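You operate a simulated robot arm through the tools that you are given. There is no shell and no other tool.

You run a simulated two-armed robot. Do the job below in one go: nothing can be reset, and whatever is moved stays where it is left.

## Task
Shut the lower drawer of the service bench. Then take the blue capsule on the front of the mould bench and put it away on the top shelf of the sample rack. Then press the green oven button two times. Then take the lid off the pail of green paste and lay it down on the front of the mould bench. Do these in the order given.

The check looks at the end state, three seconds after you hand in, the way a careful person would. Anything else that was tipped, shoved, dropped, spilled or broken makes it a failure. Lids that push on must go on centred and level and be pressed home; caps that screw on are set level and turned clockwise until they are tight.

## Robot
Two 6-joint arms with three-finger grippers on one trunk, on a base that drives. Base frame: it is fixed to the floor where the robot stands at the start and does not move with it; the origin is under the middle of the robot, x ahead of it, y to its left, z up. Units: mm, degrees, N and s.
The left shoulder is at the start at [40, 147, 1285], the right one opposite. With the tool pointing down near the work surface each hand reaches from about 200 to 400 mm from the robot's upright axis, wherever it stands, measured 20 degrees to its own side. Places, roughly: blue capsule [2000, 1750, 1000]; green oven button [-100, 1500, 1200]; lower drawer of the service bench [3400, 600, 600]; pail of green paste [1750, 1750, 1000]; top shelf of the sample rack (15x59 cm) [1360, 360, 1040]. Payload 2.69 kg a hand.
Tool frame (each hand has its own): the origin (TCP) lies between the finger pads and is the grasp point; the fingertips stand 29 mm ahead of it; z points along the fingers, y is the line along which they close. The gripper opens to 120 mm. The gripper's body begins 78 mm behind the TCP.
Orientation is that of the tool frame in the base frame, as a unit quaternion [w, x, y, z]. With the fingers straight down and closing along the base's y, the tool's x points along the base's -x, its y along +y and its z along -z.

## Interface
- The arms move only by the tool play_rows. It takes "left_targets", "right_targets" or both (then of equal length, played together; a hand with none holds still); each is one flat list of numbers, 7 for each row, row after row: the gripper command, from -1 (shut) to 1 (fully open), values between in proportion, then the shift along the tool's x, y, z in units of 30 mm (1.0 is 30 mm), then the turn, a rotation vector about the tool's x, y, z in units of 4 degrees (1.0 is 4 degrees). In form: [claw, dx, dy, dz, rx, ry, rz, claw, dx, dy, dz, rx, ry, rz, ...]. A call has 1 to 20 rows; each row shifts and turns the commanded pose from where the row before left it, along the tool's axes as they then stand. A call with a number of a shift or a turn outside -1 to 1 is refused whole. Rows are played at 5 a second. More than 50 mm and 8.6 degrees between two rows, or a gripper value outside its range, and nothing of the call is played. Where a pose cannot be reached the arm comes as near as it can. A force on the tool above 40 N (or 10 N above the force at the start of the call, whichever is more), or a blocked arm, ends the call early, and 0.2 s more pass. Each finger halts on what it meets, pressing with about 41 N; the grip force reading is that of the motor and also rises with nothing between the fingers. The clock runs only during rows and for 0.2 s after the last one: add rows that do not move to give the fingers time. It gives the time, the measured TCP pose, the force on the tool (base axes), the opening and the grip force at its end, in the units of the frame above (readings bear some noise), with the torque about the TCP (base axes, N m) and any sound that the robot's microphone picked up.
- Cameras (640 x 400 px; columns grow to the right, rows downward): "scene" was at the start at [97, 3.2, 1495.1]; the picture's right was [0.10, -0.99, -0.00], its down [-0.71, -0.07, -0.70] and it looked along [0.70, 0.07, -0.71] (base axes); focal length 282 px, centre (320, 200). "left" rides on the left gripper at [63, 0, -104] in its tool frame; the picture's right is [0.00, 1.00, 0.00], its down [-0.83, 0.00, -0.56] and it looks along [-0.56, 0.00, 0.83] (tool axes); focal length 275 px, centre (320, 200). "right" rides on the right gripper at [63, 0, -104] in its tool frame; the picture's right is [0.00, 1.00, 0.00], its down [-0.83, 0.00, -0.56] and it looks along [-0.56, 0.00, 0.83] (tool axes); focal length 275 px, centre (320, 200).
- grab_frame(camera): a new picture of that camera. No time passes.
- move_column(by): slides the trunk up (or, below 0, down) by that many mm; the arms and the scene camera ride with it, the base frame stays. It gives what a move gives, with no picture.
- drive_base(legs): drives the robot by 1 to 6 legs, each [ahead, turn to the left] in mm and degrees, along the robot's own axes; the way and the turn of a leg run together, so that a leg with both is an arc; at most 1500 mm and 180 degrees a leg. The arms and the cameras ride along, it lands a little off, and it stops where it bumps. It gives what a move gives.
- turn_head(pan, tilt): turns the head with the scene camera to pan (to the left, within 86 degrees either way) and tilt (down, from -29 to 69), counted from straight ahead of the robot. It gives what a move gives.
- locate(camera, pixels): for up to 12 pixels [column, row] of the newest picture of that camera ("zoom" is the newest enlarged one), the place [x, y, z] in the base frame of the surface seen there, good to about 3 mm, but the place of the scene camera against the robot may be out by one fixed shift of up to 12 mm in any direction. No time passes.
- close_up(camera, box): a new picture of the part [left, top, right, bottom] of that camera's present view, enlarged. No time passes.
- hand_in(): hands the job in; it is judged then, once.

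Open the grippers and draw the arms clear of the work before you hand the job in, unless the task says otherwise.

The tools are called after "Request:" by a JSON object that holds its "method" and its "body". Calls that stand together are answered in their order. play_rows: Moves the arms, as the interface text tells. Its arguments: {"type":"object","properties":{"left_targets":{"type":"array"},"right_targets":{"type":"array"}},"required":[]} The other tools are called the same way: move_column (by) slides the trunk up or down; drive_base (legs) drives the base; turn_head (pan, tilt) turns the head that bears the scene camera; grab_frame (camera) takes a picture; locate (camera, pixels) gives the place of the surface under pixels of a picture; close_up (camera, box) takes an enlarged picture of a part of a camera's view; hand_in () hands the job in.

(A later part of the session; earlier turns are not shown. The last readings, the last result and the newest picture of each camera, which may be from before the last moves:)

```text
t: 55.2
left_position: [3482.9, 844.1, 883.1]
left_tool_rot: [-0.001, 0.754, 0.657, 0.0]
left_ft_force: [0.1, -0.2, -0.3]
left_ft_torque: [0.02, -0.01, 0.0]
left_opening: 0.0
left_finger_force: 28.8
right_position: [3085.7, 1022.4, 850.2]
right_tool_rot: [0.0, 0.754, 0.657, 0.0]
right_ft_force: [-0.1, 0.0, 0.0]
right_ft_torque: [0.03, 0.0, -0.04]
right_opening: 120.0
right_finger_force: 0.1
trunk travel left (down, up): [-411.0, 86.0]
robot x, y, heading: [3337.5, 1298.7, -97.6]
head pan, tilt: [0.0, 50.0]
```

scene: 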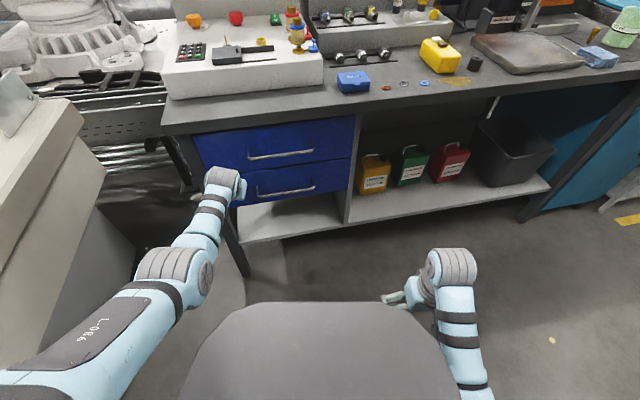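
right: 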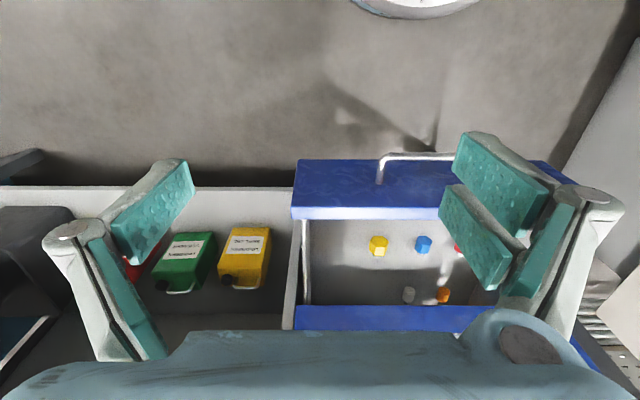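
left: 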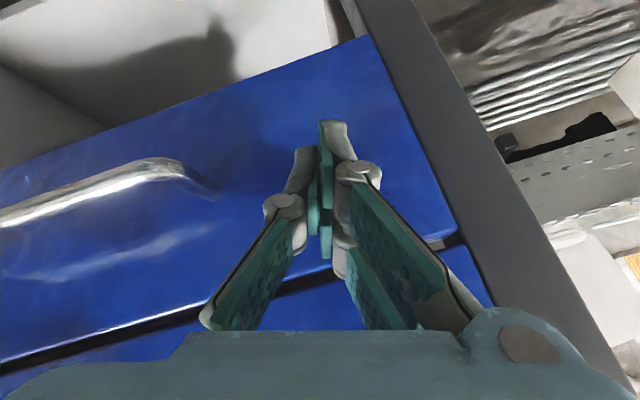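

The left hand is straight down again. I open it, tuck it a bit closer, raise the trunk 86 mm, and drive back along the corridor to about (1840, 1150), turning to face the mould bench.

Request:
{"method": "play_rows", "body": {"left_targets": [1, 1, -0.8, 0, 0, 0, 0, 1, 1, -0.8, 0, 0, 0, 0, 1, 0, 0, 0, 0, 0, 0]}}

Request:
{"method": "move_column", "body": {"by": 86}}

Request:
{"method": "drive_base", "body": {"legs": [[0, -77], [1500, 0], [0, -91]]}}

Request:
{"method": "turn_head", "body": {"pan": 0, "tilt": 45}}

Request:
{"method": "grab_frame", "body": {"camera": "scene"}}

```text
t: 56.0
left_position: [3440.8, 906.2, 874.6]
left_tool_rot: [0.001, 0.754, 0.657, 0.0]
left_ft_force: [-0.6, -1.0, -0.3]
left_ft_torque: [0.04, 0.0, 0.01]
left_opening: 119.6
left_finger_force: 0.1
left hand out of reach, approached as far as the arm can: row 2
right_position: [3086.6, 1022.3, 850.2]
right_tool_rot: [0.0, 0.754, 0.657, -0.002]
right_ft_force: [-0.5, -0.2, 0.4]
right_ft_torque: [0.01, 0.01, -0.01]
right_opening: 120.1
right_finger_force: 0.1
trunk travel left (down, up): [-411.0, 86.0]
robot x, y, heading: [3337.6, 1300.7, -97.6]
head pan, tilt: [0.0, 50.0]
```

```text
t: 57.2
left_position: [3441.8, 905.8, 959.8]
left_tool_rot: [0.0, 0.754, 0.657, -0.001]
left_ft_force: [-0.5, -0.1, -0.8]
left_ft_torque: [0.03, 0.01, -0.04]
left_opening: 119.9
left_finger_force: 0.1
right_position: [3086.2, 1022.5, 935.6]
right_tool_rot: [0.0, 0.753, 0.658, -0.001]
right_ft_force: [0.5, -0.2, -0.9]
right_ft_torque: [-0.04, -0.02, -0.01]
right_opening: 119.9
right_finger_force: 0.0
trunk travel left (down, up): [-497.0, 0.0]
robot x, y, heading: [3340.9, 1303.4, -97.3]
head pan, tilt: [0.0, 50.0]
```

```text
t: 71.8
left_position: [1667.2, 1533.0, 959.6]
left_tool_rot: [-0.001, 0.729, -0.684, -0.001]
left_ft_force: [0.1, 0.4, 0.0]
left_ft_torque: [-0.03, -0.03, -0.02]
left_opening: 120.1
left_finger_force: 0.1
right_position: [2039.1, 1489.9, 935.1]
right_tool_rot: [0.0, 0.729, -0.685, -0.001]
right_ft_force: [0.1, 0.0, -1.0]
right_ft_torque: [0.01, 0.0, -0.02]
right_opening: 120.1
right_finger_force: 0.2
trunk travel left (down, up): [-497.0, 0.0]
robot x, y, heading: [1846.4, 1168.9, 93.7]
head pan, tilt: [0.0, 50.0]
```

```text
t: 72.5
left_position: [1668.1, 1534.1, 959.0]
left_tool_rot: [-0.001, 0.729, -0.685, -0.001]
left_ft_force: [0.4, -0.5, 0.3]
left_ft_torque: [0.02, 0.0, 0.01]
left_opening: 120.2
left_finger_force: 0.0
right_position: [2039.6, 1490.2, 934.4]
right_tool_rot: [-0.001, 0.729, -0.685, 0.0]
right_ft_force: [0.6, 0.4, 0.5]
right_ft_torque: [0.0, 0.0, 0.0]
right_opening: 120.1
right_finger_force: 0.1
trunk travel left (down, up): [-497.0, 0.0]
robot x, y, heading: [1846.1, 1173.2, 94.0]
head pan, tilt: [0.0, 45.0]
```

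```text
taken
```

scene: 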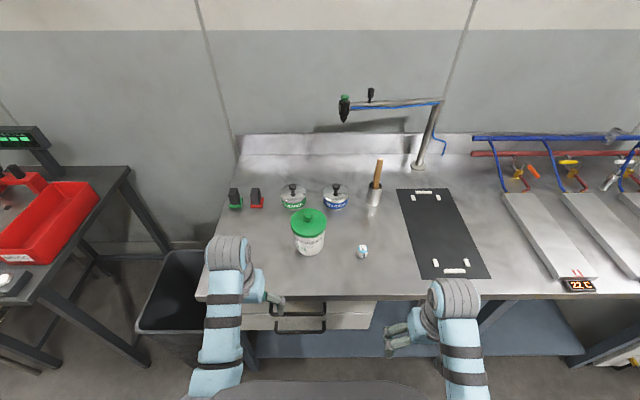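

The pail (309, 230) and the capsule (362, 251) are on the bench ahead. I zoom in on them and locate.

Request:
{"method": "close_up", "body": {"camera": "scene", "box": [280, 180, 440, 280]}}

Request:
{"method": "locate", "body": {"camera": "scene", "pixels": [[362, 247], [362, 252], [309, 218], [309, 225], [311, 250], [340, 285], [340, 297], [250, 290], [400, 280], [420, 295]]}}

```text
4.00 times, centred on (360, 230) of scene
```

zoom: 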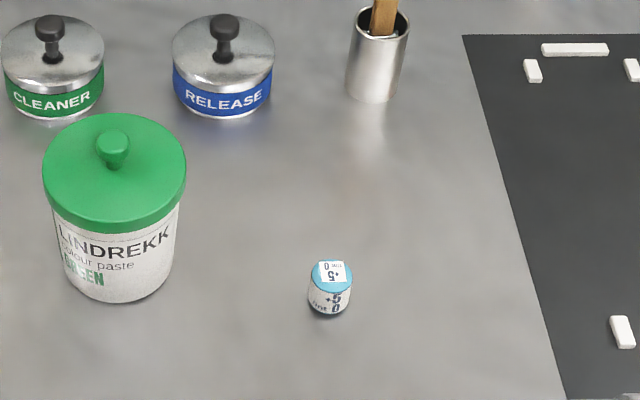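

```text
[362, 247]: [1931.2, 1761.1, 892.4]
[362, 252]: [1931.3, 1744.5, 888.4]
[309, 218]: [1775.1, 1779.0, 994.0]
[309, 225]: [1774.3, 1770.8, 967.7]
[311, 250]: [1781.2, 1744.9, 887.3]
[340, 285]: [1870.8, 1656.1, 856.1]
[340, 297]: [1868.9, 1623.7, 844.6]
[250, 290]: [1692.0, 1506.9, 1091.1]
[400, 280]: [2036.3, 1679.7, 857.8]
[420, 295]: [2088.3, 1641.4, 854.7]
```

The capsule stands upright at about (1931, 1752), top z≈895, bench z≈857; it is 35 mm wide. The left hand would come near the pail when I drive in, so I first shut and raise the left hand.

Request:
{"method": "play_rows", "body": {"left_targets": [-1, 0, 0, -1, 0, 0, 0, -1, 0, 0, -1, 0, 0, 0, -1, 0, 0, -1, 0, 0, 0, -1, 0, 0, -1, 0, 0, 0, -1, 0, 0, 0, 0, 0, 0]}}

```text
t: 73.7
left_position: [1676.9, 1569.3, 980.5]
left_tool_rot: [0.011, 0.734, -0.679, -0.014]
left_ft_force: [0.4, -0.1, -0.1]
left_ft_torque: [-0.01, -0.02, -0.02]
left_opening: 0.1
left_finger_force: 28.0
left hand out of reach, approached as far as the arm can: row 1, 2, 3, 4
right_position: [2038.6, 1489.5, 934.8]
right_tool_rot: [-0.001, 0.728, -0.685, -0.001]
right_ft_force: [0.5, 1.7, 0.1]
right_ft_torque: [-0.04, -0.03, -0.02]
right_opening: 120.1
right_finger_force: 0.1
trunk travel left (down, up): [-497.0, 0.0]
robot x, y, heading: [1844.2, 1173.2, 93.8]
head pan, tilt: [0.0, 45.0]
```

The left arm at full trunk height can't go straight up here (z limited to 980), it slid forward instead. I test whether it gets higher farther ahead: three 30 mm steps forward in free air left of the pail.

Request:
{"method": "play_rows", "body": {"left_targets": [-1, -1, 0, 0, 0, 0, 0, -1, -1, 0, 0, 0, 0, 0, -1, 0, 0, 0, 0, 0, 0]}}

```text
t: 74.5
left_position: [1691.4, 1629.6, 981.9]
left_tool_rot: [-0.002, 0.728, -0.685, 0.0]
left_ft_force: [-0.9, 0.1, -0.1]
left_ft_torque: [-0.05, 0.02, 0.0]
left_opening: 0.0
left_finger_force: 28.6
right_position: [2039.0, 1489.8, 935.0]
right_tool_rot: [-0.001, 0.728, -0.685, -0.001]
right_ft_force: [0.2, -0.1, -0.7]
right_ft_torque: [0.02, -0.04, -0.04]
right_opening: 119.8
right_finger_force: 0.1
trunk travel left (down, up): [-497.0, 0.0]
robot x, y, heading: [1848.6, 1166.9, 93.8]
head pan, tilt: [0.0, 45.0]
```

Now fwd≈470 with the posture exact. I try raising 3 × 30 mm here.

Request:
{"method": "play_rows", "body": {"left_targets": [-1, 0, 0, -1, 0, 0, 0, -1, 0, 0, -1, 0, 0, 0, -1, 0, 0, -1, 0, 0, 0, -1, 0, 0, 0, 0, 0, 0]}}

```text
t: 75.5
left_position: [1696.5, 1653.5, 1049.6]
left_tool_rot: [-0.001, 0.728, -0.685, -0.001]
left_ft_force: [0.2, 0.1, 0.8]
left_ft_torque: [0.02, -0.02, -0.03]
left_opening: 0.0
left_finger_force: 28.5
left hand out of reach, approached as far as the arm can: row 2, 3
right_position: [2039.3, 1490.5, 934.3]
right_tool_rot: [-0.001, 0.729, -0.685, -0.001]
right_ft_force: [0.7, -0.3, 0.3]
right_ft_torque: [-0.03, -0.05, 0.0]
right_opening: 120.0
right_finger_force: 0.0
trunk travel left (down, up): [-497.0, 0.0]
robot x, y, heading: [1844.8, 1165.8, 93.5]
head pan, tilt: [0.0, 45.0]
```

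The arm reaches z≈1050 at about 500 mm ahead, so the rack's top shelf is within reach at fwd ≈520. Now I move the left hand left and back out of the pail's way before approaching the capsule with the right hand.

Request:
{"method": "play_rows", "body": {"left_targets": [-1, 0, 1, 0, 0, 0, 0, -1, 0, 1, 0, 0, 0, 0, -1, 0, 1, 1, 0, 0, 0, -1, 1, 0, 1, 0, 0, 0, -1, 1, 0, 0, 0, 0, 0, -1, 0, 0, 0, 0, 0, 0]}}

Request:
{"method": "locate", "body": {"camera": "scene", "pixels": [[344, 105], [344, 118], [235, 197], [256, 197], [375, 165], [374, 200], [293, 190]]}}

```text
t: 76.9
left_position: [1610.8, 1591.9, 985.4]
left_tool_rot: [-0.002, 0.729, -0.685, -0.001]
left_ft_force: [0.5, 0.2, -0.2]
left_ft_torque: [-0.02, 0.02, -0.04]
left_opening: 0.0
left_finger_force: 28.9
left hand out of reach, approached as far as the arm can: row 1
right_position: [2039.6, 1491.0, 934.3]
right_tool_rot: [-0.002, 0.729, -0.685, 0.0]
right_ft_force: [0.1, 0.1, -0.1]
right_ft_torque: [-0.03, 0.0, -0.01]
right_opening: 119.9
right_finger_force: 0.0
trunk travel left (down, up): [-497.0, 0.0]
robot x, y, heading: [1849.0, 1170.7, 93.8]
head pan, tilt: [0.0, 45.0]
```

```text
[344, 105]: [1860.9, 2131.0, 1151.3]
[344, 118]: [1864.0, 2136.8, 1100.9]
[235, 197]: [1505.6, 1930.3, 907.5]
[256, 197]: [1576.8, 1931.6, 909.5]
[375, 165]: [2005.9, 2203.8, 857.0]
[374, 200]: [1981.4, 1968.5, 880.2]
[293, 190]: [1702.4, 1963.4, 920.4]
```

Nothing stands near the left hand's path (next items at y≈1930). I drive 190 mm ahead so the right hand comes over the bench front.

Request:
{"method": "drive_base", "body": {"legs": [[190, 0]]}}

Request:
{"method": "grab_frame", "body": {"camera": "right"}}

Request:
{"method": "grab_frame", "body": {"camera": "scene"}}

```text
t: 78.5
left_position: [1598.7, 1777.3, 988.3]
left_tool_rot: [-0.002, 0.728, -0.685, -0.002]
left_ft_force: [0.5, -0.1, -0.1]
left_ft_torque: [0.06, 0.0, -0.04]
left_opening: 0.1
left_finger_force: 28.6
right_position: [2027.3, 1676.8, 936.8]
right_tool_rot: [-0.002, 0.729, -0.685, -0.002]
right_ft_force: [0.4, 0.2, 0.2]
right_ft_torque: [0.02, 0.01, 0.02]
right_opening: 120.1
right_finger_force: 0.0
trunk travel left (down, up): [-497.0, 0.0]
robot x, y, heading: [1838.5, 1357.9, 93.3]
head pan, tilt: [0.0, 45.0]
```

```text
taken
```

right: 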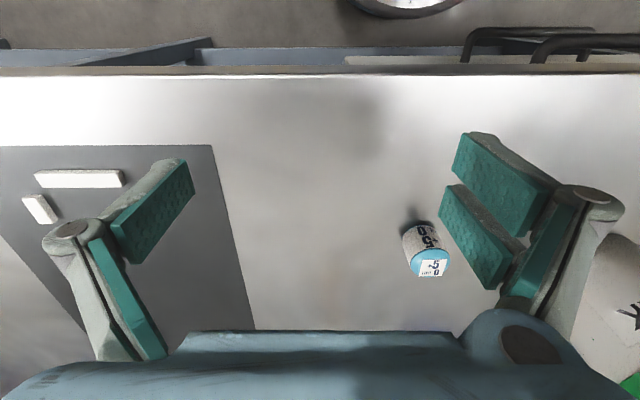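

```text
taken
```

scene: 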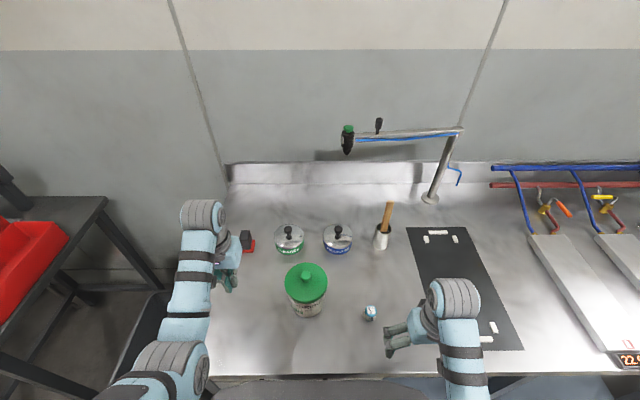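

The right hand camera shows the capsule at (428, 250), standing upright with its blue top. I locate it with this camera.

Request:
{"method": "locate", "body": {"camera": "right", "pixels": [[430, 262], [415, 255], [445, 262], [432, 275], [420, 230], [410, 240], [438, 240], [400, 300], [330, 200], [416, 222], [605, 280], [460, 165]]}}

Request:
{"method": "close_up", "body": {"camera": "right", "box": [380, 200, 476, 290]}}

```text
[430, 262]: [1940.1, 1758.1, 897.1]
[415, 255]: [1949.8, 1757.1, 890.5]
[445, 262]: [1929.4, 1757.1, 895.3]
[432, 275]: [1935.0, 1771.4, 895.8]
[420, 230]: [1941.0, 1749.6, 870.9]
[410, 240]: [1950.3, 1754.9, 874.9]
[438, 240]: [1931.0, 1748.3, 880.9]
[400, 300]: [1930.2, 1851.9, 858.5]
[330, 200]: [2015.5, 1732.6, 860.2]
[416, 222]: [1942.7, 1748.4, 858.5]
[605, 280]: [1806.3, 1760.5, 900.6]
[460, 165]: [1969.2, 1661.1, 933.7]
```

```text
4.44 times, centred on (428, 245) of right
```

zoom: 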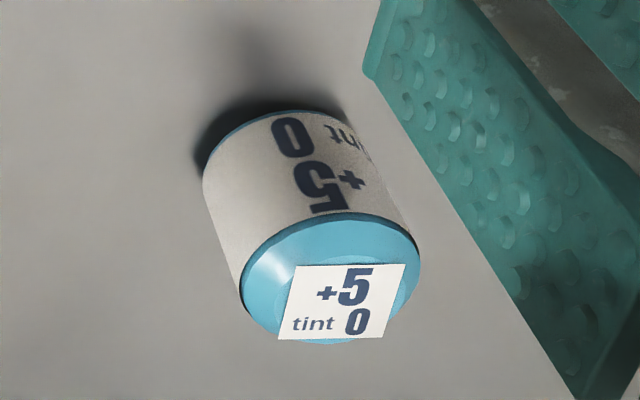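

The capsule's top centre is at about (1940, 1760, 897), diameter ≈30 mm. I move the right hand 90 mm forward and 81 mm left, slightly raised, to stand above it.

Request:
{"method": "play_rows", "body": {"right_targets": [1, -1, 0, -0.3, 0, 0, 0, 1, -1, 0, -0.3, 0, 0, 0, 1, -1, 0, 0, 0, 0, 0, 1, 0, 0.9, 0, 0, 0, 0, 1, 0, 0.9, 0, 0, 0, 0, 1, 0, 0.9, 0, 0, 0, 0, 1, 0, 0, 0, 0, 0, 0]}}

Request:
{"method": "grab_frame", "body": {"camera": "right"}}

```text
t: 80.1
left_position: [1599.0, 1781.3, 985.9]
left_tool_rot: [-0.001, 0.729, -0.685, -0.001]
left_ft_force: [0.6, 0.1, 0.8]
left_ft_torque: [-0.02, -0.01, 0.01]
left_opening: 0.0
left_finger_force: 29.2
right_position: [1960.4, 1767.2, 945.7]
right_tool_rot: [-0.012, 0.724, -0.69, 0.011]
right_ft_force: [0.1, 0.3, 0.2]
right_ft_torque: [0.0, 0.02, 0.03]
right_opening: 119.8
right_finger_force: 0.1
right hand out of reach, approached as far as the arm can: row 1
trunk travel left (down, up): [-497.0, 0.0]
robot x, y, heading: [1839.1, 1355.7, 93.5]
head pan, tilt: [0.0, 45.0]
```

```text
taken
```

right: 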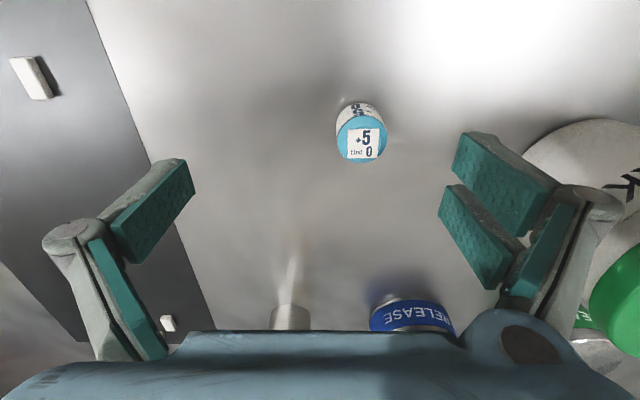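

The hand is about 20 mm to the right of the capsule and tilted about 2°. I correct tilt and position in one row.

Request:
{"method": "play_rows", "body": {"right_targets": [1, 0.2, 0.69, 0, -0.467, 0, -0.2, 1, 0, 0, 0, 0, 0, 0]}}

Request:
{"method": "grab_frame", "body": {"camera": "right"}}

```text
t: 80.9
left_position: [1598.9, 1780.1, 985.7]
left_tool_rot: [-0.001, 0.728, -0.685, 0.0]
left_ft_force: [0.0, 0.0, -1.1]
left_ft_torque: [0.03, -0.01, 0.03]
left_opening: 0.1
left_finger_force: 28.9
right_position: [1963.6, 1767.6, 947.7]
right_tool_rot: [-0.024, 0.723, -0.69, 0.01]
right_ft_force: [-0.1, 0.8, 0.0]
right_ft_torque: [-0.04, -0.01, -0.04]
right_opening: 120.1
right_finger_force: 0.0
trunk travel left (down, up): [-497.0, 0.0]
robot x, y, heading: [1839.2, 1356.5, 93.6]
head pan, tilt: [0.0, 45.0]
stopped in row 2 (right hand): the arm was blocked; the commanded pose is now the measured one
```

```text
taken
```

right: 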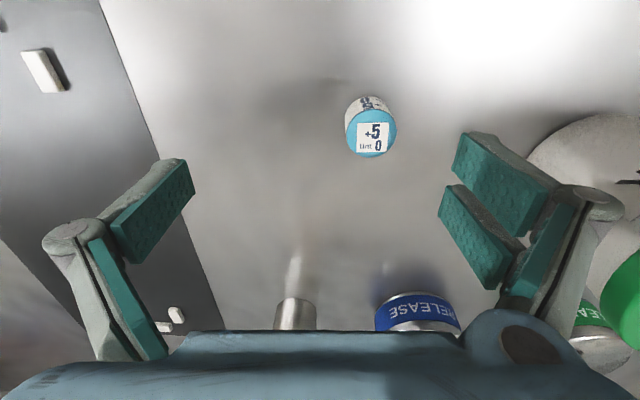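

The arm got blocked moving inward, likely because it is folded too close to the torso. I back the base up 80 mm, extend the hand forward the same amount, and straighten it there.

Request:
{"method": "drive_base", "body": {"legs": [[-80, 0]]}}

Request:
{"method": "play_rows", "body": {"right_targets": [1, -1, 0, 0, 0, 0, 0, 1, -1, 0, 0, -0.7, 0.26, -0.24, 1, -0.5, 0, 0, 0, 0, 0, 1, 0, 0, 0, 0, 0, 0]}}

Request:
{"method": "grab_frame", "body": {"camera": "right"}}

```text
t: 81.9
left_position: [1602.9, 1709.2, 981.6]
left_tool_rot: [0.002, 0.729, -0.685, 0.002]
left_ft_force: [0.1, 0.6, -0.3]
left_ft_torque: [-0.09, -0.01, -0.01]
left_opening: 0.0
left_finger_force: 28.3
right_position: [1970.0, 1696.7, 944.5]
right_tool_rot: [-0.02, 0.724, -0.689, 0.013]
right_ft_force: [-0.2, 0.8, -1.1]
right_ft_torque: [-0.07, -0.01, -0.02]
right_opening: 120.0
right_finger_force: 0.2
trunk travel left (down, up): [-497.0, 0.0]
robot x, y, heading: [1840.7, 1278.6, 93.4]
head pan, tilt: [0.0, 45.0]
```

```text
t: 82.9
left_position: [1603.3, 1700.0, 987.0]
left_tool_rot: [-0.002, 0.729, -0.685, -0.002]
left_ft_force: [-0.7, -1.1, -0.5]
left_ft_torque: [0.06, 0.0, -0.01]
left_opening: 0.0
left_finger_force: 28.5
right_position: [1965.0, 1761.5, 949.7]
right_tool_rot: [0.0, 0.729, -0.684, -0.001]
right_ft_force: [0.4, -0.5, -0.1]
right_ft_torque: [0.06, 0.05, 0.02]
right_opening: 119.8
right_finger_force: 0.1
trunk travel left (down, up): [-497.0, 0.0]
robot x, y, heading: [1840.8, 1278.3, 93.8]
head pan, tilt: [0.0, 45.0]
```

```text
taken
```

right: 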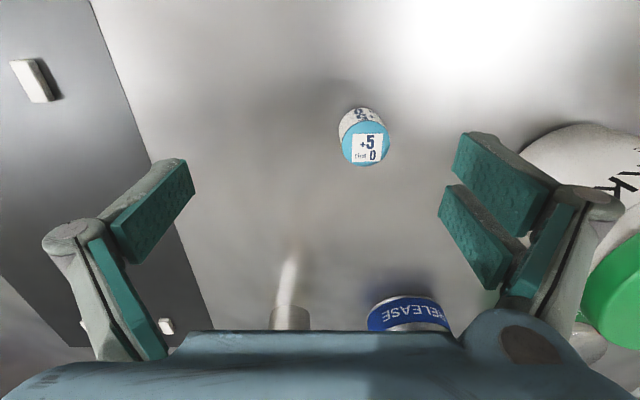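

Orientation is exact now; the capsule centre lies 28 mm to the left (tool +y) and 1–2 mm forward. I shift the hand onto it.

Request:
{"method": "play_rows", "body": {"right_targets": [1, -0.05, 0.93, 0, 0, 0, 0, 1, 0, 0, 0, 0, 0, 0]}}

Request:
{"method": "grab_frame", "body": {"camera": "right"}}

```text
t: 83.5
left_position: [1603.5, 1700.4, 985.8]
left_tool_rot: [-0.001, 0.729, -0.685, -0.001]
left_ft_force: [0.7, -0.3, -0.6]
left_ft_torque: [0.0, 0.03, -0.01]
left_opening: 0.0
left_finger_force: 28.7
right_position: [1936.8, 1764.5, 949.4]
right_tool_rot: [-0.001, 0.729, -0.684, 0.001]
right_ft_force: [0.6, -0.3, -0.2]
right_ft_torque: [0.01, -0.02, -0.01]
right_opening: 119.7
right_finger_force: 0.1
trunk travel left (down, up): [-497.0, 0.0]
robot x, y, heading: [1844.0, 1274.2, 93.5]
head pan, tilt: [0.0, 45.0]
```

```text
taken
```

right: 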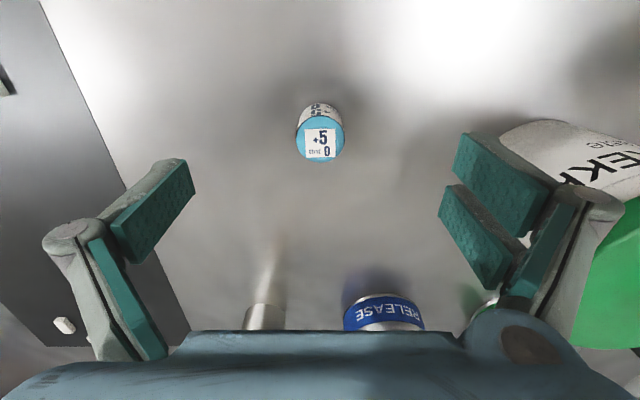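

The capsule is now centred between the fingers (320, 137). I descend 56 mm to z≈893 with open fingers.

Request:
{"method": "play_rows", "body": {"right_targets": [1, 0.08, 0, 0.94, 0, 0, 0, 1, 0, 0, 0.94, 0, 0, 0, 1, 0, 0, 0, 0, 0, 0]}}

Request:
{"method": "grab_frame", "body": {"camera": "right"}}

```text
t: 84.3
left_position: [1604.0, 1701.9, 985.5]
left_tool_rot: [-0.002, 0.728, -0.685, -0.002]
left_ft_force: [0.0, 0.1, 0.3]
left_ft_torque: [0.01, 0.01, 0.02]
left_opening: 0.1
left_finger_force: 28.9
right_position: [1938.0, 1761.6, 891.5]
right_tool_rot: [0.0, 0.729, -0.684, 0.001]
right_ft_force: [0.6, 0.1, -0.3]
right_ft_torque: [-0.01, -0.04, -0.01]
right_opening: 120.0
right_finger_force: 0.0
trunk travel left (down, up): [-497.0, 0.0]
robot x, y, heading: [1841.6, 1279.3, 93.4]
head pan, tilt: [0.0, 45.0]
```

```text
taken
```

right: 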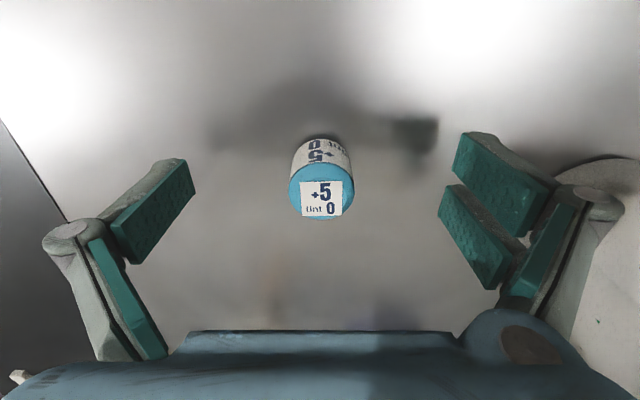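

The capsule is centred at (321, 193). I close the fingers.

Request:
{"method": "play_rows", "body": {"right_targets": [-1, 0, 0, 0, 0, 0, 0, -1, 0, 0, 0, 0, 0, 0, -1, 0, 0, 0, 0, 0, 0, -1, 0, 0, 0, 0, 0, 0, -1, 0, 0, 0, 0, 0, 0]}}

Request:
{"method": "grab_frame", "body": {"camera": "right"}}

```text
t: 85.5
left_position: [1604.5, 1701.2, 986.6]
left_tool_rot: [-0.001, 0.728, -0.686, 0.0]
left_ft_force: [-0.5, -0.1, -0.5]
left_ft_torque: [-0.03, 0.03, -0.02]
left_opening: 0.0
left_finger_force: 28.6
right_position: [1937.6, 1761.7, 893.5]
right_tool_rot: [0.0, 0.729, -0.684, 0.001]
right_ft_force: [-0.4, 0.0, 0.3]
right_ft_torque: [-0.02, -0.05, -0.01]
right_opening: 27.8
right_finger_force: 40.9
trunk travel left (down, up): [-497.0, 0.0]
robot x, y, heading: [1839.4, 1276.2, 93.8]
head pan, tilt: [0.0, 45.0]
```

```text
taken
```

right: 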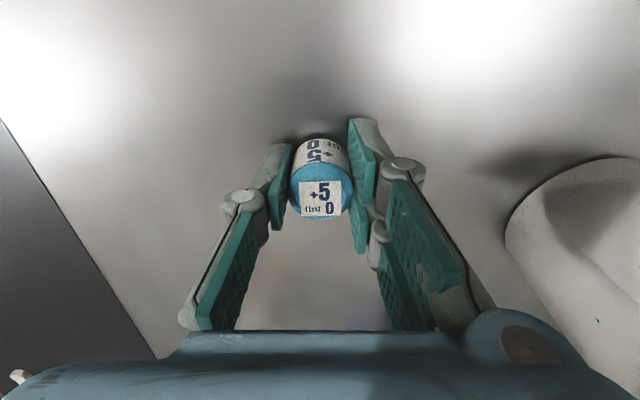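

The capsule is held (opening 27.8, force 41 N). I lift it straight up 90 mm.

Request:
{"method": "play_rows", "body": {"right_targets": [-1, 0, 0, -1, 0, 0, 0, -1, 0, 0, -1, 0, 0, 0, -1, 0, 0, -1, 0, 0, 0, -1, 0, 0, 0, 0, 0, 0]}}

Request:
{"method": "grab_frame", "body": {"camera": "right"}}

Request:
{"method": "grab_frame", "body": {"camera": "scene"}}

```text
t: 86.5
left_position: [1603.8, 1701.8, 984.6]
left_tool_rot: [-0.001, 0.729, -0.685, 0.0]
left_ft_force: [0.0, -0.5, 0.1]
left_ft_torque: [0.02, 0.0, 0.04]
left_opening: 0.0
left_finger_force: 28.5
right_position: [1937.4, 1761.6, 983.0]
right_tool_rot: [0.0, 0.729, -0.685, -0.001]
right_ft_force: [0.4, -0.4, -0.3]
right_ft_torque: [-0.01, 0.02, -0.03]
right_opening: 0.0
right_finger_force: 28.5
trunk travel left (down, up): [-497.0, 0.0]
robot x, y, heading: [1842.8, 1275.1, 93.8]
head pan, tilt: [0.0, 45.0]
```

```text
taken
```

right: 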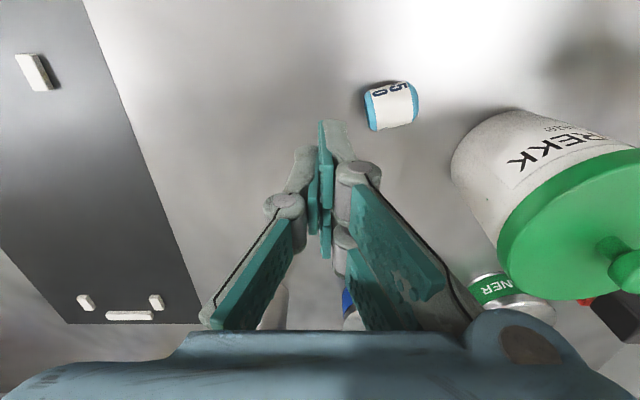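

```text
taken
```

scene: 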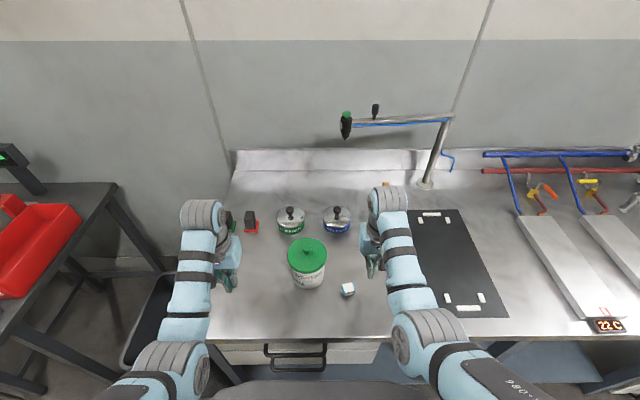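

The capsule slipped out during the lift: the right gripper reads opening 0 and the capsule lies on its side at (390, 105) in the right picture. I inspect it closely before doing anything.

Request:
{"method": "close_up", "body": {"camera": "right", "box": [340, 70, 440, 140]}}

Request:
{"method": "locate", "body": {"camera": "right", "pixels": [[390, 105], [368, 107], [414, 103], [390, 85], [392, 126], [375, 88], [372, 128], [405, 84], [415, 122], [440, 100]]}}

Request:
{"method": "close_up", "body": {"camera": "scene", "box": [300, 260, 400, 322]}}

```text
5.71 times, centred on (390, 105) of right
```

zoom: 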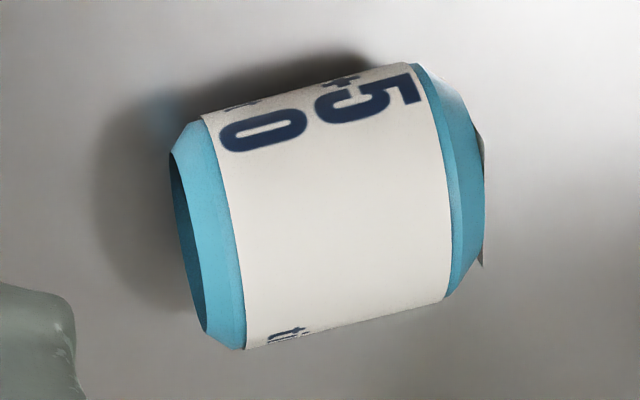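

```text
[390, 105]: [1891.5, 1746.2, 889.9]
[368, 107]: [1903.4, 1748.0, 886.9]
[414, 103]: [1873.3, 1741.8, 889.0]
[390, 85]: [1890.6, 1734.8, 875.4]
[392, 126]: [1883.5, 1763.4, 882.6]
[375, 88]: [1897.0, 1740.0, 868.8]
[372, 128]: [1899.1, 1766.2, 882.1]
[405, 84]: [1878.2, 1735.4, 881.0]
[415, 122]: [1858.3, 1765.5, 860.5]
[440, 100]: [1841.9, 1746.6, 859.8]
```

```text
6.40 times, centred on (350, 291) of scene
```

zoom: 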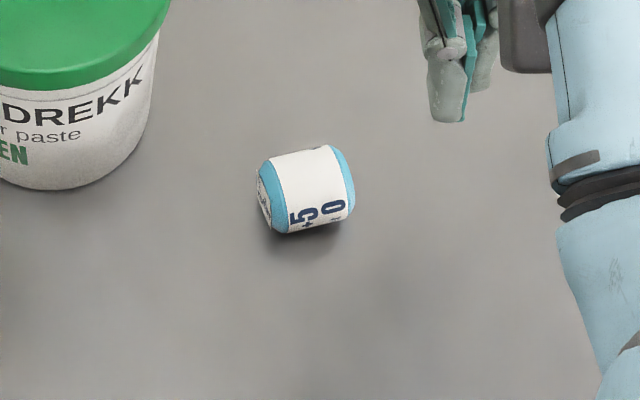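

The capsule lies intact on its side at about (1889, 1750), axis along ≈197° (labelled top toward the pail side). I'll re-grip it across its diameter with the right hand yawed ~90°, then roll it upright; first I turn the base left 6° so it sits well in the right arm's range.

Request:
{"method": "drive_base", "body": {"legs": [[0, 6]]}}

Request:
{"method": "play_rows", "body": {"right_targets": [-1, 0, 0, 0, 0, 0, 1, -1, 0, 0, 0, 0, 0, 1, -1, 0, 0, 0, 0, 0, 1, -1, 0, 0, 0, 0, 0, 1, -1, 0, 0, 0, 0, 0, 1, -1, 0, 0, 0, 0, 0, 1, -1, 0, 0, 0, 0, 0, 1, -1, 0, 0, 0, 0, 0, 1, -1, 0, 0, 0, 0, 0, 1, -1, 0, 0, 0, 0, 0, 1, -1, 0, 0, 0, 0, 0, 1, -1, 0, 0, 0, 0, 0, 1, -1, 0, 0, 0, 0, 0, 1, -1, 0, 0, 0, 0, 0, 1, -1, 0, 0, 0, 0, 0, 1, -1, 0, 0, 0, 0, 0, 1, -1, 0, 0, 0, 0, 0, 1, -1, 0, 0, 0, 0, 0, 1, -1, 0, 0, 0, 0, 0, 1, -1, 0, 0, 0, 0, 0, 1]}}

Request:
{"method": "grab_frame", "body": {"camera": "right"}}

Request:
{"method": "grab_frame", "body": {"camera": "scene"}}

```text
t: 87.5
left_position: [1563.2, 1675.6, 986.1]
left_tool_rot: [-0.001, 0.763, -0.646, -0.001]
left_ft_force: [-0.3, 0.7, 0.2]
left_ft_torque: [0.02, 0.01, 0.01]
left_opening: 0.0
left_finger_force: 28.2
right_position: [1889.1, 1769.3, 982.0]
right_tool_rot: [0.001, 0.764, -0.645, 0.0]
right_ft_force: [0.3, 0.3, 1.0]
right_ft_torque: [-0.01, 0.0, 0.04]
right_opening: 0.0
right_finger_force: 28.3
trunk travel left (down, up): [-497.0, 0.0]
robot x, y, heading: [1839.7, 1274.8, 99.6]
head pan, tilt: [0.0, 45.0]
```

```text
t: 91.7
left_position: [1561.9, 1674.1, 985.7]
left_tool_rot: [-0.002, 0.764, -0.646, -0.001]
left_ft_force: [0.2, 0.7, -0.6]
left_ft_torque: [0.01, -0.01, -0.02]
left_opening: 0.0
left_finger_force: 28.3
right_position: [1887.1, 1768.4, 983.8]
right_tool_rot: [0.0, -0.171, 0.985, 0.0]
right_ft_force: [-0.2, -0.3, 0.3]
right_ft_torque: [0.01, 0.02, 0.0]
right_opening: 0.0
right_finger_force: 28.3
trunk travel left (down, up): [-497.0, 0.0]
robot x, y, heading: [1839.9, 1277.7, 99.7]
head pan, tilt: [0.0, 45.0]
```

```text
taken
```

right: 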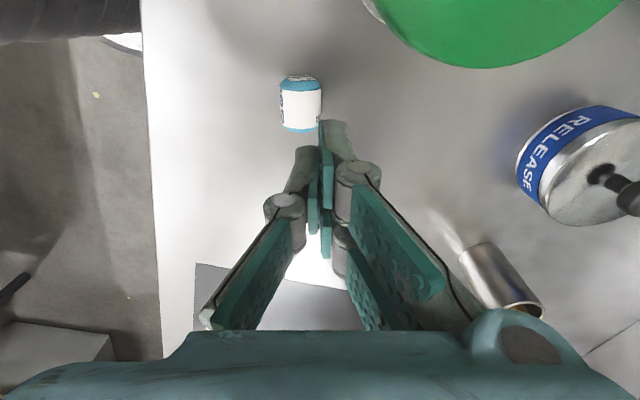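

```text
taken
```

scene: 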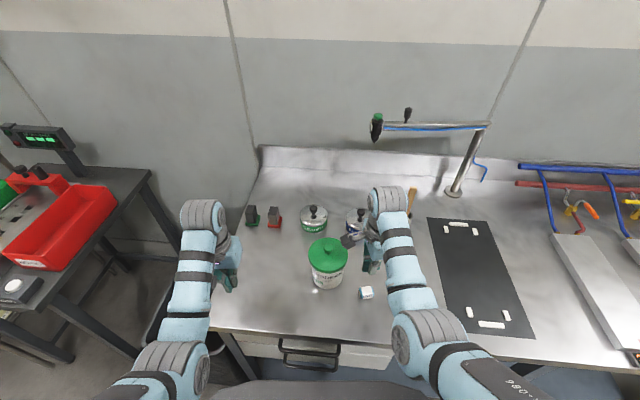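

Yaw worked; the capsule now lies at (300, 103) with its axis along the tool x. I zoom to check the alignment angle and measure the pail distance.

Request:
{"method": "close_up", "body": {"camera": "right", "box": [240, 60, 360, 135]}}

Request:
{"method": "locate", "body": {"camera": "right", "pixels": [[300, 105], [300, 95], [300, 120], [300, 131], [300, 78], [284, 105], [317, 105], [480, 66], [400, 20], [560, 40], [378, 15], [250, 110]]}}

```text
5.33 times, centred on (300, 98) of right
```

zoom: 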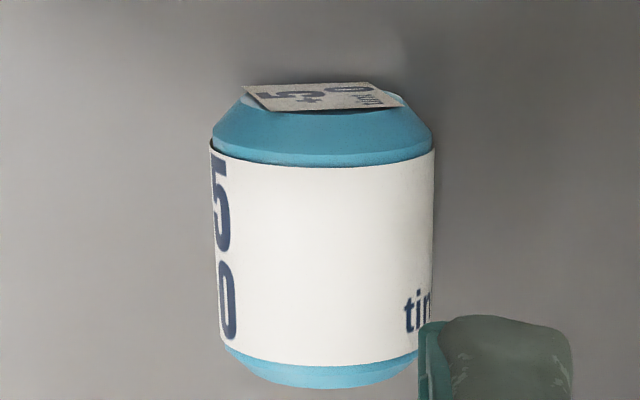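

```text
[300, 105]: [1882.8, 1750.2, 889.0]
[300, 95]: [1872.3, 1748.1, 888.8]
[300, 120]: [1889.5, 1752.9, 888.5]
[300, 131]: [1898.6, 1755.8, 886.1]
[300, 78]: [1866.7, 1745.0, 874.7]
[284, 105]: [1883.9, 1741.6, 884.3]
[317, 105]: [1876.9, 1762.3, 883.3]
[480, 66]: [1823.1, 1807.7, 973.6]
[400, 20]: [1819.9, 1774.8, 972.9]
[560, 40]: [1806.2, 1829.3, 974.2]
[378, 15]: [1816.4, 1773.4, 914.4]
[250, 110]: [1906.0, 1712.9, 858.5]
```

The body is about 31 mm in diameter, yet the failed grip read 27.8 mm – so the pads caught it off-centre. I check where the finger pads really are by locating points on the right fingers themselves.

Request:
{"method": "locate", "body": {"camera": "right", "pixels": [[326, 130], [326, 160], [326, 190], [326, 215], [324, 250], [340, 128], [312, 150], [312, 190], [300, 165], [345, 150], [315, 215], [360, 172]]}}

Request:
{"method": "close_up", "body": {"camera": "right", "box": [250, 110, 410, 270]}}

```text
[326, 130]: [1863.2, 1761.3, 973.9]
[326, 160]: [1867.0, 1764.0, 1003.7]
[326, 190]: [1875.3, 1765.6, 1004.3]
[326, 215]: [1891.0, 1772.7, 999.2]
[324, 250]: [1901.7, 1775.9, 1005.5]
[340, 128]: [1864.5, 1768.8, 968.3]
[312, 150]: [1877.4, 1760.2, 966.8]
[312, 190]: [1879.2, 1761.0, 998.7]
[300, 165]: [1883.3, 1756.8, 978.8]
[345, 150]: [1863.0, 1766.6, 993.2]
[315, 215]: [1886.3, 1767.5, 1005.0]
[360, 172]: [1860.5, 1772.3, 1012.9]
```

```text
2.50 times, centred on (330, 190) of right
```

zoom: 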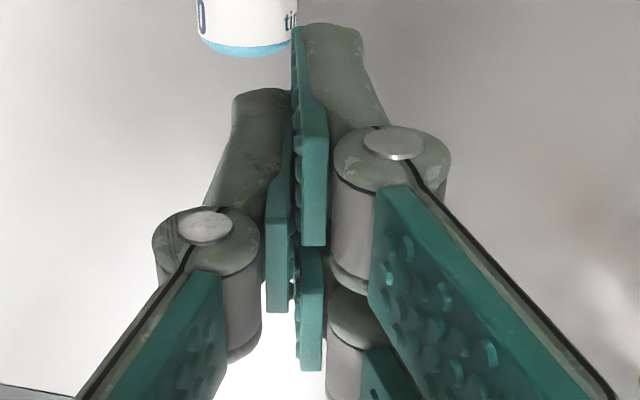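

The fingers are interleaved prongs centred around tool x≈+5 mm, so I'll centre objects there and lift slowly next time. Before re-gripping I test in free air whether the right hand can roll 80–90° about its closing axis (to point left), which is needed to set the capsule upright.

Request:
{"method": "play_rows", "body": {"right_targets": [-1, 0, 0, 0, 0, 1, 0, -1, 0, 0, 0, 0, 1, 0, -1, 0, 0, 0, 0, 1, 0, -1, 0, 0, 0, 0, 1, 0, -1, 0, 0, 0, 0, 1, 0, -1, 0, 0, 0, 0, 1, 0, -1, 0, 0, 0, 0, 1, 0, -1, 0, 0, 0, 0, 1, 0, -1, 0, 0, 0, 0, 1, 0, -1, 0, 0, 0, 0, 1, 0]}}

Request:
{"method": "grab_frame", "body": {"camera": "scene"}}

```text
t: 93.9
left_position: [1560.7, 1674.5, 986.7]
left_tool_rot: [-0.001, 0.763, -0.647, -0.002]
left_ft_force: [-0.3, 1.5, 0.9]
left_ft_torque: [-0.03, 0.03, 0.03]
left_opening: 0.1
left_finger_force: 28.7
right_position: [1887.6, 1767.6, 982.7]
right_tool_rot: [-0.338, -0.161, 0.926, -0.059]
right_ft_force: [0.4, 0.6, 0.6]
right_ft_torque: [-0.01, 0.01, 0.0]
right_opening: 0.1
right_finger_force: 28.5
trunk travel left (down, up): [-497.0, 0.0]
robot x, y, heading: [1843.0, 1280.8, 99.9]
head pan, tilt: [0.0, 45.0]
```

```text
taken
```

scene: 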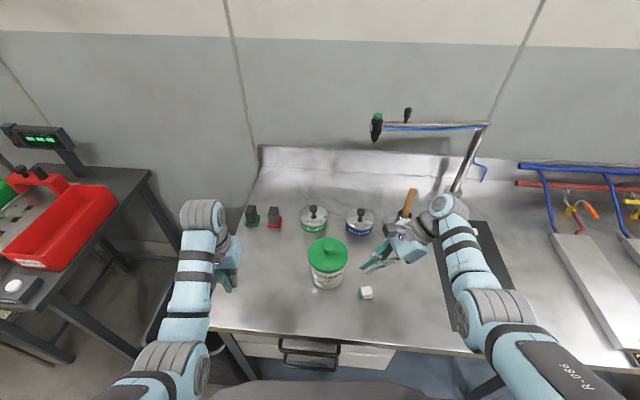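

40° works with the TCP staying in place. I continue to about 88°.

Request:
{"method": "play_rows", "body": {"right_targets": [-1, 0, 0, 0, 0, 1, 0, -1, 0, 0, 0, 0, 1, 0, -1, 0, 0, 0, 0, 1, 0, -1, 0, 0, 0, 0, 1, 0, -1, 0, 0, 0, 0, 1, 0, -1, 0, 0, 0, 0, 1, 0, -1, 0, 0, 0, 0, 1, 0, -1, 0, 0, 0, 0, 1, 0, -1, 0, 0, 0, 0, 1, 0, -1, 0, 0, 0, 0, 1, 0, -1, 0, 0, 0, 0, 1, 0, -1, 0, 0, 0, 0, 1, 0]}}

Request:
{"method": "grab_frame", "body": {"camera": "scene"}}

Request:
{"method": "grab_frame", "body": {"camera": "right"}}

```text
t: 96.5
left_position: [1561.4, 1674.5, 986.2]
left_tool_rot: [-0.001, 0.763, -0.646, -0.001]
left_ft_force: [-0.1, -0.4, 0.0]
left_ft_torque: [-0.01, -0.03, 0.03]
left_opening: 0.2
left_finger_force: 28.7
right_position: [1881.8, 1676.5, 1026.6]
right_tool_rot: [-0.685, -0.123, 0.708, -0.119]
right_ft_force: [0.2, -0.5, 0.0]
right_ft_torque: [-0.02, 0.02, -0.04]
right_opening: 0.0
right_finger_force: 28.7
right hand out of reach, approached as far as the arm can: row 4, 5, 6, 7, 8, 9, 10, 11, 12
trunk travel left (down, up): [-497.0, 0.0]
robot x, y, heading: [1835.4, 1277.7, 99.5]
head pan, tilt: [0.0, 45.0]
```

```text
taken
```

scene: 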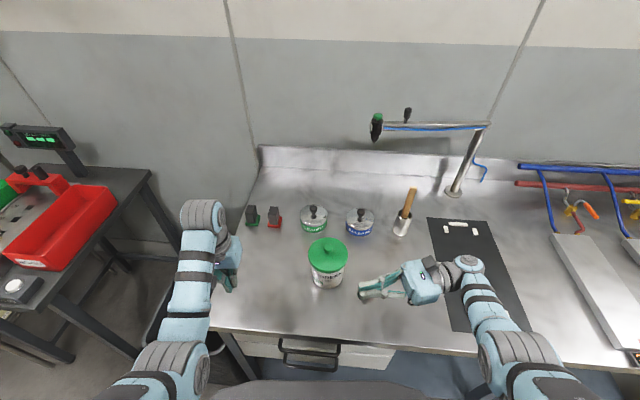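

```text
taken
```

right: 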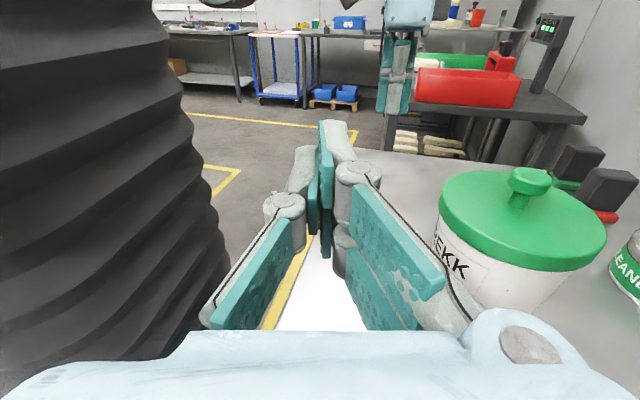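

The hand reached 88° roll (pointing left), but at z≈1027 only, and at bench level its wrist would touch the bench. A better way is to set it upright directly on the rack shelf with the hand pointing forward, so I return the hand to tool-down while shifting 90 mm forward, to test a forward pitch next.

Request:
{"method": "play_rows", "body": {"right_targets": [-1, 0, 0.15, 0, 0, -1, 0, -1, 0, 0.15, 0, 0, -1, 0, -1, 0, 0.15, 0, 0, -1, 0, -1, 0, 0.15, 0, 0, -1, 0, -1, 0, 0.15, 0, 0, -1, 0, -1, 0, 0.15, 0, 0, -1, 0, -1, 0, 0.15, 0, 0, -1, 0, -1, 0, 0.15, 0, 0, -1, 0, -1, 0, 0.15, 0, 0, -1, 0, -1, 0, 0.15, 0, 0, -1, 0, -1, 0, 0.15, 0, 0, -1, 0, -1, 0, 0.15, 0, 0, -1, 0, -1, 0, 0.15, 0, 0, -1, 0, -1, 0, 0.15, 0, 0, -1, 0, -1, 0, 0.15, 0, 0, -1, 0, -1, 0, 0.15, 0, 0, -1, 0, -1, 0, 0.15, 0, 0, -1, 0, -1, 0, 0.15, 0, 0, -1, 0, -1, 0, 0.15, 0, 0, -1, 0, -1, 0, 0.15, 0, 0, -1, 0]}}

Request:
{"method": "play_rows", "body": {"right_targets": [-1, 0, 0, 0, 0, -1, 0, -1, 0, 0, 0, 0, -1, 0, -1, 0, 0, 0.3, 0, 0, -1, -1, 0, 0, 0.3, 0, 0, -1, -1, 0, 0, 0.3, 0, 0, -1, -1, 0, 0, 0.3, 0, 0, -1, -1, 0, 0, 0, 0, 0, -1, -1, 0, 0, 0, 0, 0, -1, -1, 0, 0, 0, 0, 0, -1, -1, 0, 0, 0, 0, 0, -1, -1, 0, 0, 0, 0, 0, -1, -1, 0, 0, 0, 0, 0, -1, -1, 0, 0, 0, 0, 0, -1, -1, 0, 0, 0, 0, 0, -1, -1, 0, 0, 0, 0, 0, -1, -1, 0, 0, 0, 0, 0, -1, -1, 0, 0, 0, 0, 0, -1, -1, 0, 0, 0, 0, 0, -1, -1, 0, 0, 0, 0, 0, -1, -1, 0, 0, 0, 0, 0, -1]}}

```text
t: 100.7
left_position: [1561.2, 1674.5, 986.4]
left_tool_rot: [-0.001, 0.763, -0.646, -0.001]
left_ft_force: [0.3, -0.1, 0.6]
left_ft_torque: [-0.02, 0.01, 0.02]
left_opening: 0.1
left_finger_force: 28.5
right_position: [1850.6, 1762.8, 1025.3]
right_tool_rot: [-0.067, -0.171, 0.983, -0.014]
right_ft_force: [-0.8, 0.7, 0.3]
right_ft_torque: [0.02, 0.01, 0.02]
right_opening: 0.0
right_finger_force: 28.5
trunk travel left (down, up): [-497.0, 0.0]
robot x, y, heading: [1837.1, 1278.5, 99.4]
head pan, tilt: [0.0, 45.0]
```

```text
t: 104.9
left_position: [1560.4, 1673.9, 986.1]
left_tool_rot: [-0.002, 0.763, -0.646, -0.001]
left_ft_force: [-0.9, -0.2, 0.3]
left_ft_torque: [0.04, 0.01, 0.02]
left_opening: 0.0
left_finger_force: 28.5
right_position: [1850.9, 1763.1, 991.3]
right_tool_rot: [0.0, 0.718, -0.696, 0.0]
right_ft_force: [-0.6, 0.0, -0.2]
right_ft_torque: [-0.03, 0.0, 0.02]
right_opening: 0.0
right_finger_force: 28.5
trunk travel left (down, up): [-497.0, 0.0]
robot x, y, heading: [1843.4, 1279.6, 99.5]
head pan, tilt: [0.0, 45.0]
```

The right hand is tool-down again at (1851, 1763, 991). I shift it 90 mm right, away from the pail, and pitch it forward 80° as a test while letting it extend forward.

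Request:
{"method": "play_rows", "body": {"right_targets": [-1, 0, -1, -0.3, 0, 0, 0, -1, 0, -1, -0.3, 0, 0, 0, -1, 0, -1, -0.3, 0, 0, 0, -1, -0.5, 0, 0, 0, -1, 0, -1, -0.5, 0, 0, 0, -1, 0, -1, -0.5, 0, 0, 0, -1, 0, -1, -0.4, 0, 0.2, 0, -1, 0, -1, -0.4, 0, 0.2, 0, -1, 0, -1, -0.4, 0, 0.3, 0, -1, 0, -1, -0.4, 0, 0.3, 0, -1, 0, -1, -0.3, 0, 0.3, 0, -1, 0, -1, -0.3, 0, 0.4, 0, -1, 0]}}

Request:
{"method": "grab_frame", "body": {"camera": "scene"}}

```text
t: 107.5
left_position: [1560.9, 1674.6, 985.0]
left_tool_rot: [-0.001, 0.763, -0.646, -0.001]
left_ft_force: [0.1, 0.2, -0.1]
left_ft_torque: [0.01, 0.04, -0.01]
left_opening: 0.0
left_finger_force: 28.4
right_position: [1934.3, 1896.4, 991.3]
right_tool_rot: [-0.215, 0.682, -0.662, -0.222]
right_ft_force: [0.2, 0.1, 0.1]
right_ft_torque: [-0.02, 0.01, -0.01]
right_opening: 0.1
right_finger_force: 28.6
right hand out of reach, approached as far as the arm can: row 3
trunk travel left (down, up): [-497.0, 0.0]
robot x, y, heading: [1839.6, 1278.2, 99.6]
head pan, tilt: [0.0, 45.0]
```

```text
taken
```

scene: 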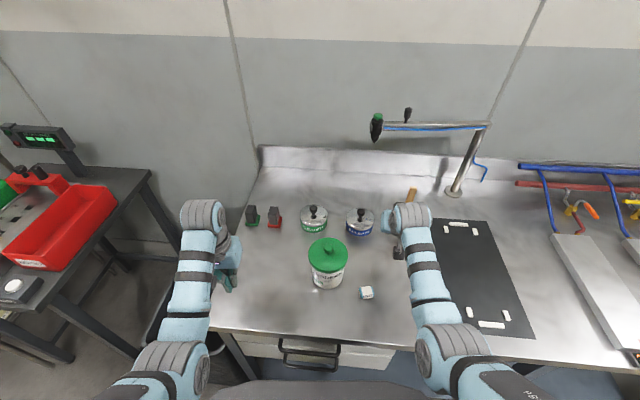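

36° pitch reached without a block. I continue pitching to about 88° while rising a little.

Request:
{"method": "play_rows", "body": {"right_targets": [-1, -0.1, 0, -0.12, 0, -1, 0, -1, -0.12, 0, -0.11, 0, -1, 0, -1, -0.13, 0, -0.1, 0, -1, 0, -1, -0.13, 0, -0.1, 0, -1, 0, -1, -0.14, 0, -0.08, 0, -1, 0, -1, -0.15, 0, -0.07, 0, -1, 0, -1, -0.15, 0, -0.06, 0, -1, 0, -1, -0.16, 0, -0.05, 0, -1, 0, -1, -0.16, 0, -0.04, 0, -1, 0, -1, -0.17, 0, -0.02, 0, -1, 0, -1, -0.17, 0, -0.01, 0, -1, 0, -1, -0.17, 0, 0, 0, -1, 0, -1, -0.17, 0, 0, 0, -1, 0]}}

Request:
{"method": "grab_frame", "body": {"camera": "scene"}}

Request:
{"method": "grab_frame", "body": {"camera": "right"}}

```text
t: 110.3
left_position: [1561.9, 1673.5, 986.5]
left_tool_rot: [-0.001, 0.763, -0.647, -0.001]
left_ft_force: [-0.2, 0.5, 0.3]
left_ft_torque: [-0.01, 0.04, -0.02]
left_opening: 0.1
left_finger_force: 28.7
right_position: [1936.0, 1905.5, 1054.3]
right_tool_rot: [-0.476, 0.523, -0.513, -0.487]
right_ft_force: [-0.2, 0.1, 0.0]
right_ft_torque: [0.01, -0.01, -0.01]
right_opening: 0.0
right_finger_force: 28.6
trunk travel left (down, up): [-497.0, 0.0]
robot x, y, heading: [1840.7, 1276.2, 99.5]
head pan, tilt: [0.0, 45.0]
```

```text
taken
```

scene: 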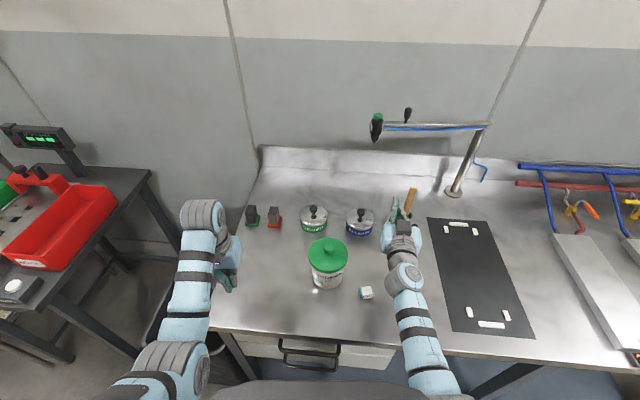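

```text
taken
```

right: 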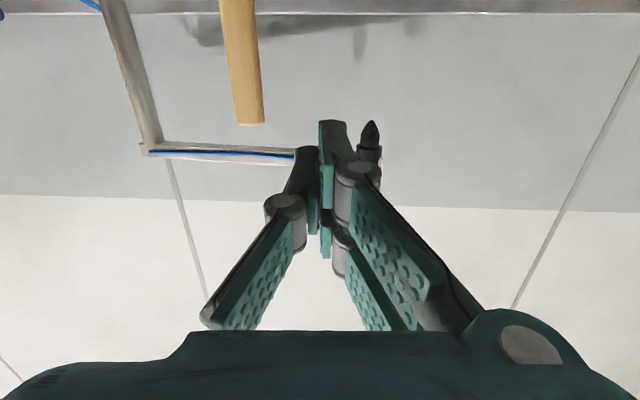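

The hand can point straight forward at z≈1054, about 600 mm ahead – the right posture for setting the capsule upright on the shelf. I check how far the fingertips really extend by locating points near the tip in this picture.

Request:
{"method": "locate", "body": {"camera": "right", "pixels": [[330, 122], [340, 122], [322, 122], [324, 140], [335, 125], [345, 135], [300, 150], [308, 148], [314, 152], [300, 160], [352, 168], [345, 230]]}}

Request:
{"method": "close_up", "body": {"camera": "right", "box": [270, 105, 390, 180]}}

```text
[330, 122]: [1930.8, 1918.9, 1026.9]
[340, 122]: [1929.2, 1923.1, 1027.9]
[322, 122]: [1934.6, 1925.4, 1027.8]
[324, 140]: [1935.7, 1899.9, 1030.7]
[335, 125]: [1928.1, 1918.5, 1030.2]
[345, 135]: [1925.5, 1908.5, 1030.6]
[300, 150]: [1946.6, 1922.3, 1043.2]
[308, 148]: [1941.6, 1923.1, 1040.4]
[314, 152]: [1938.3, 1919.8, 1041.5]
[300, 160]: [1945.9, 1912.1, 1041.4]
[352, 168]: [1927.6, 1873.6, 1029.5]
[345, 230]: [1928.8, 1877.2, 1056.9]
```

```text
5.33 times, centred on (330, 142) of right
```

zoom: 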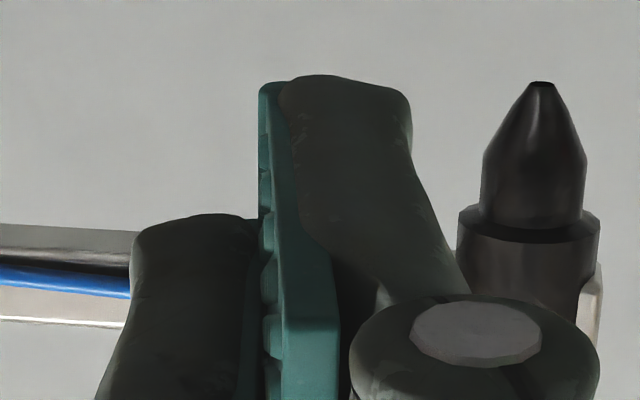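

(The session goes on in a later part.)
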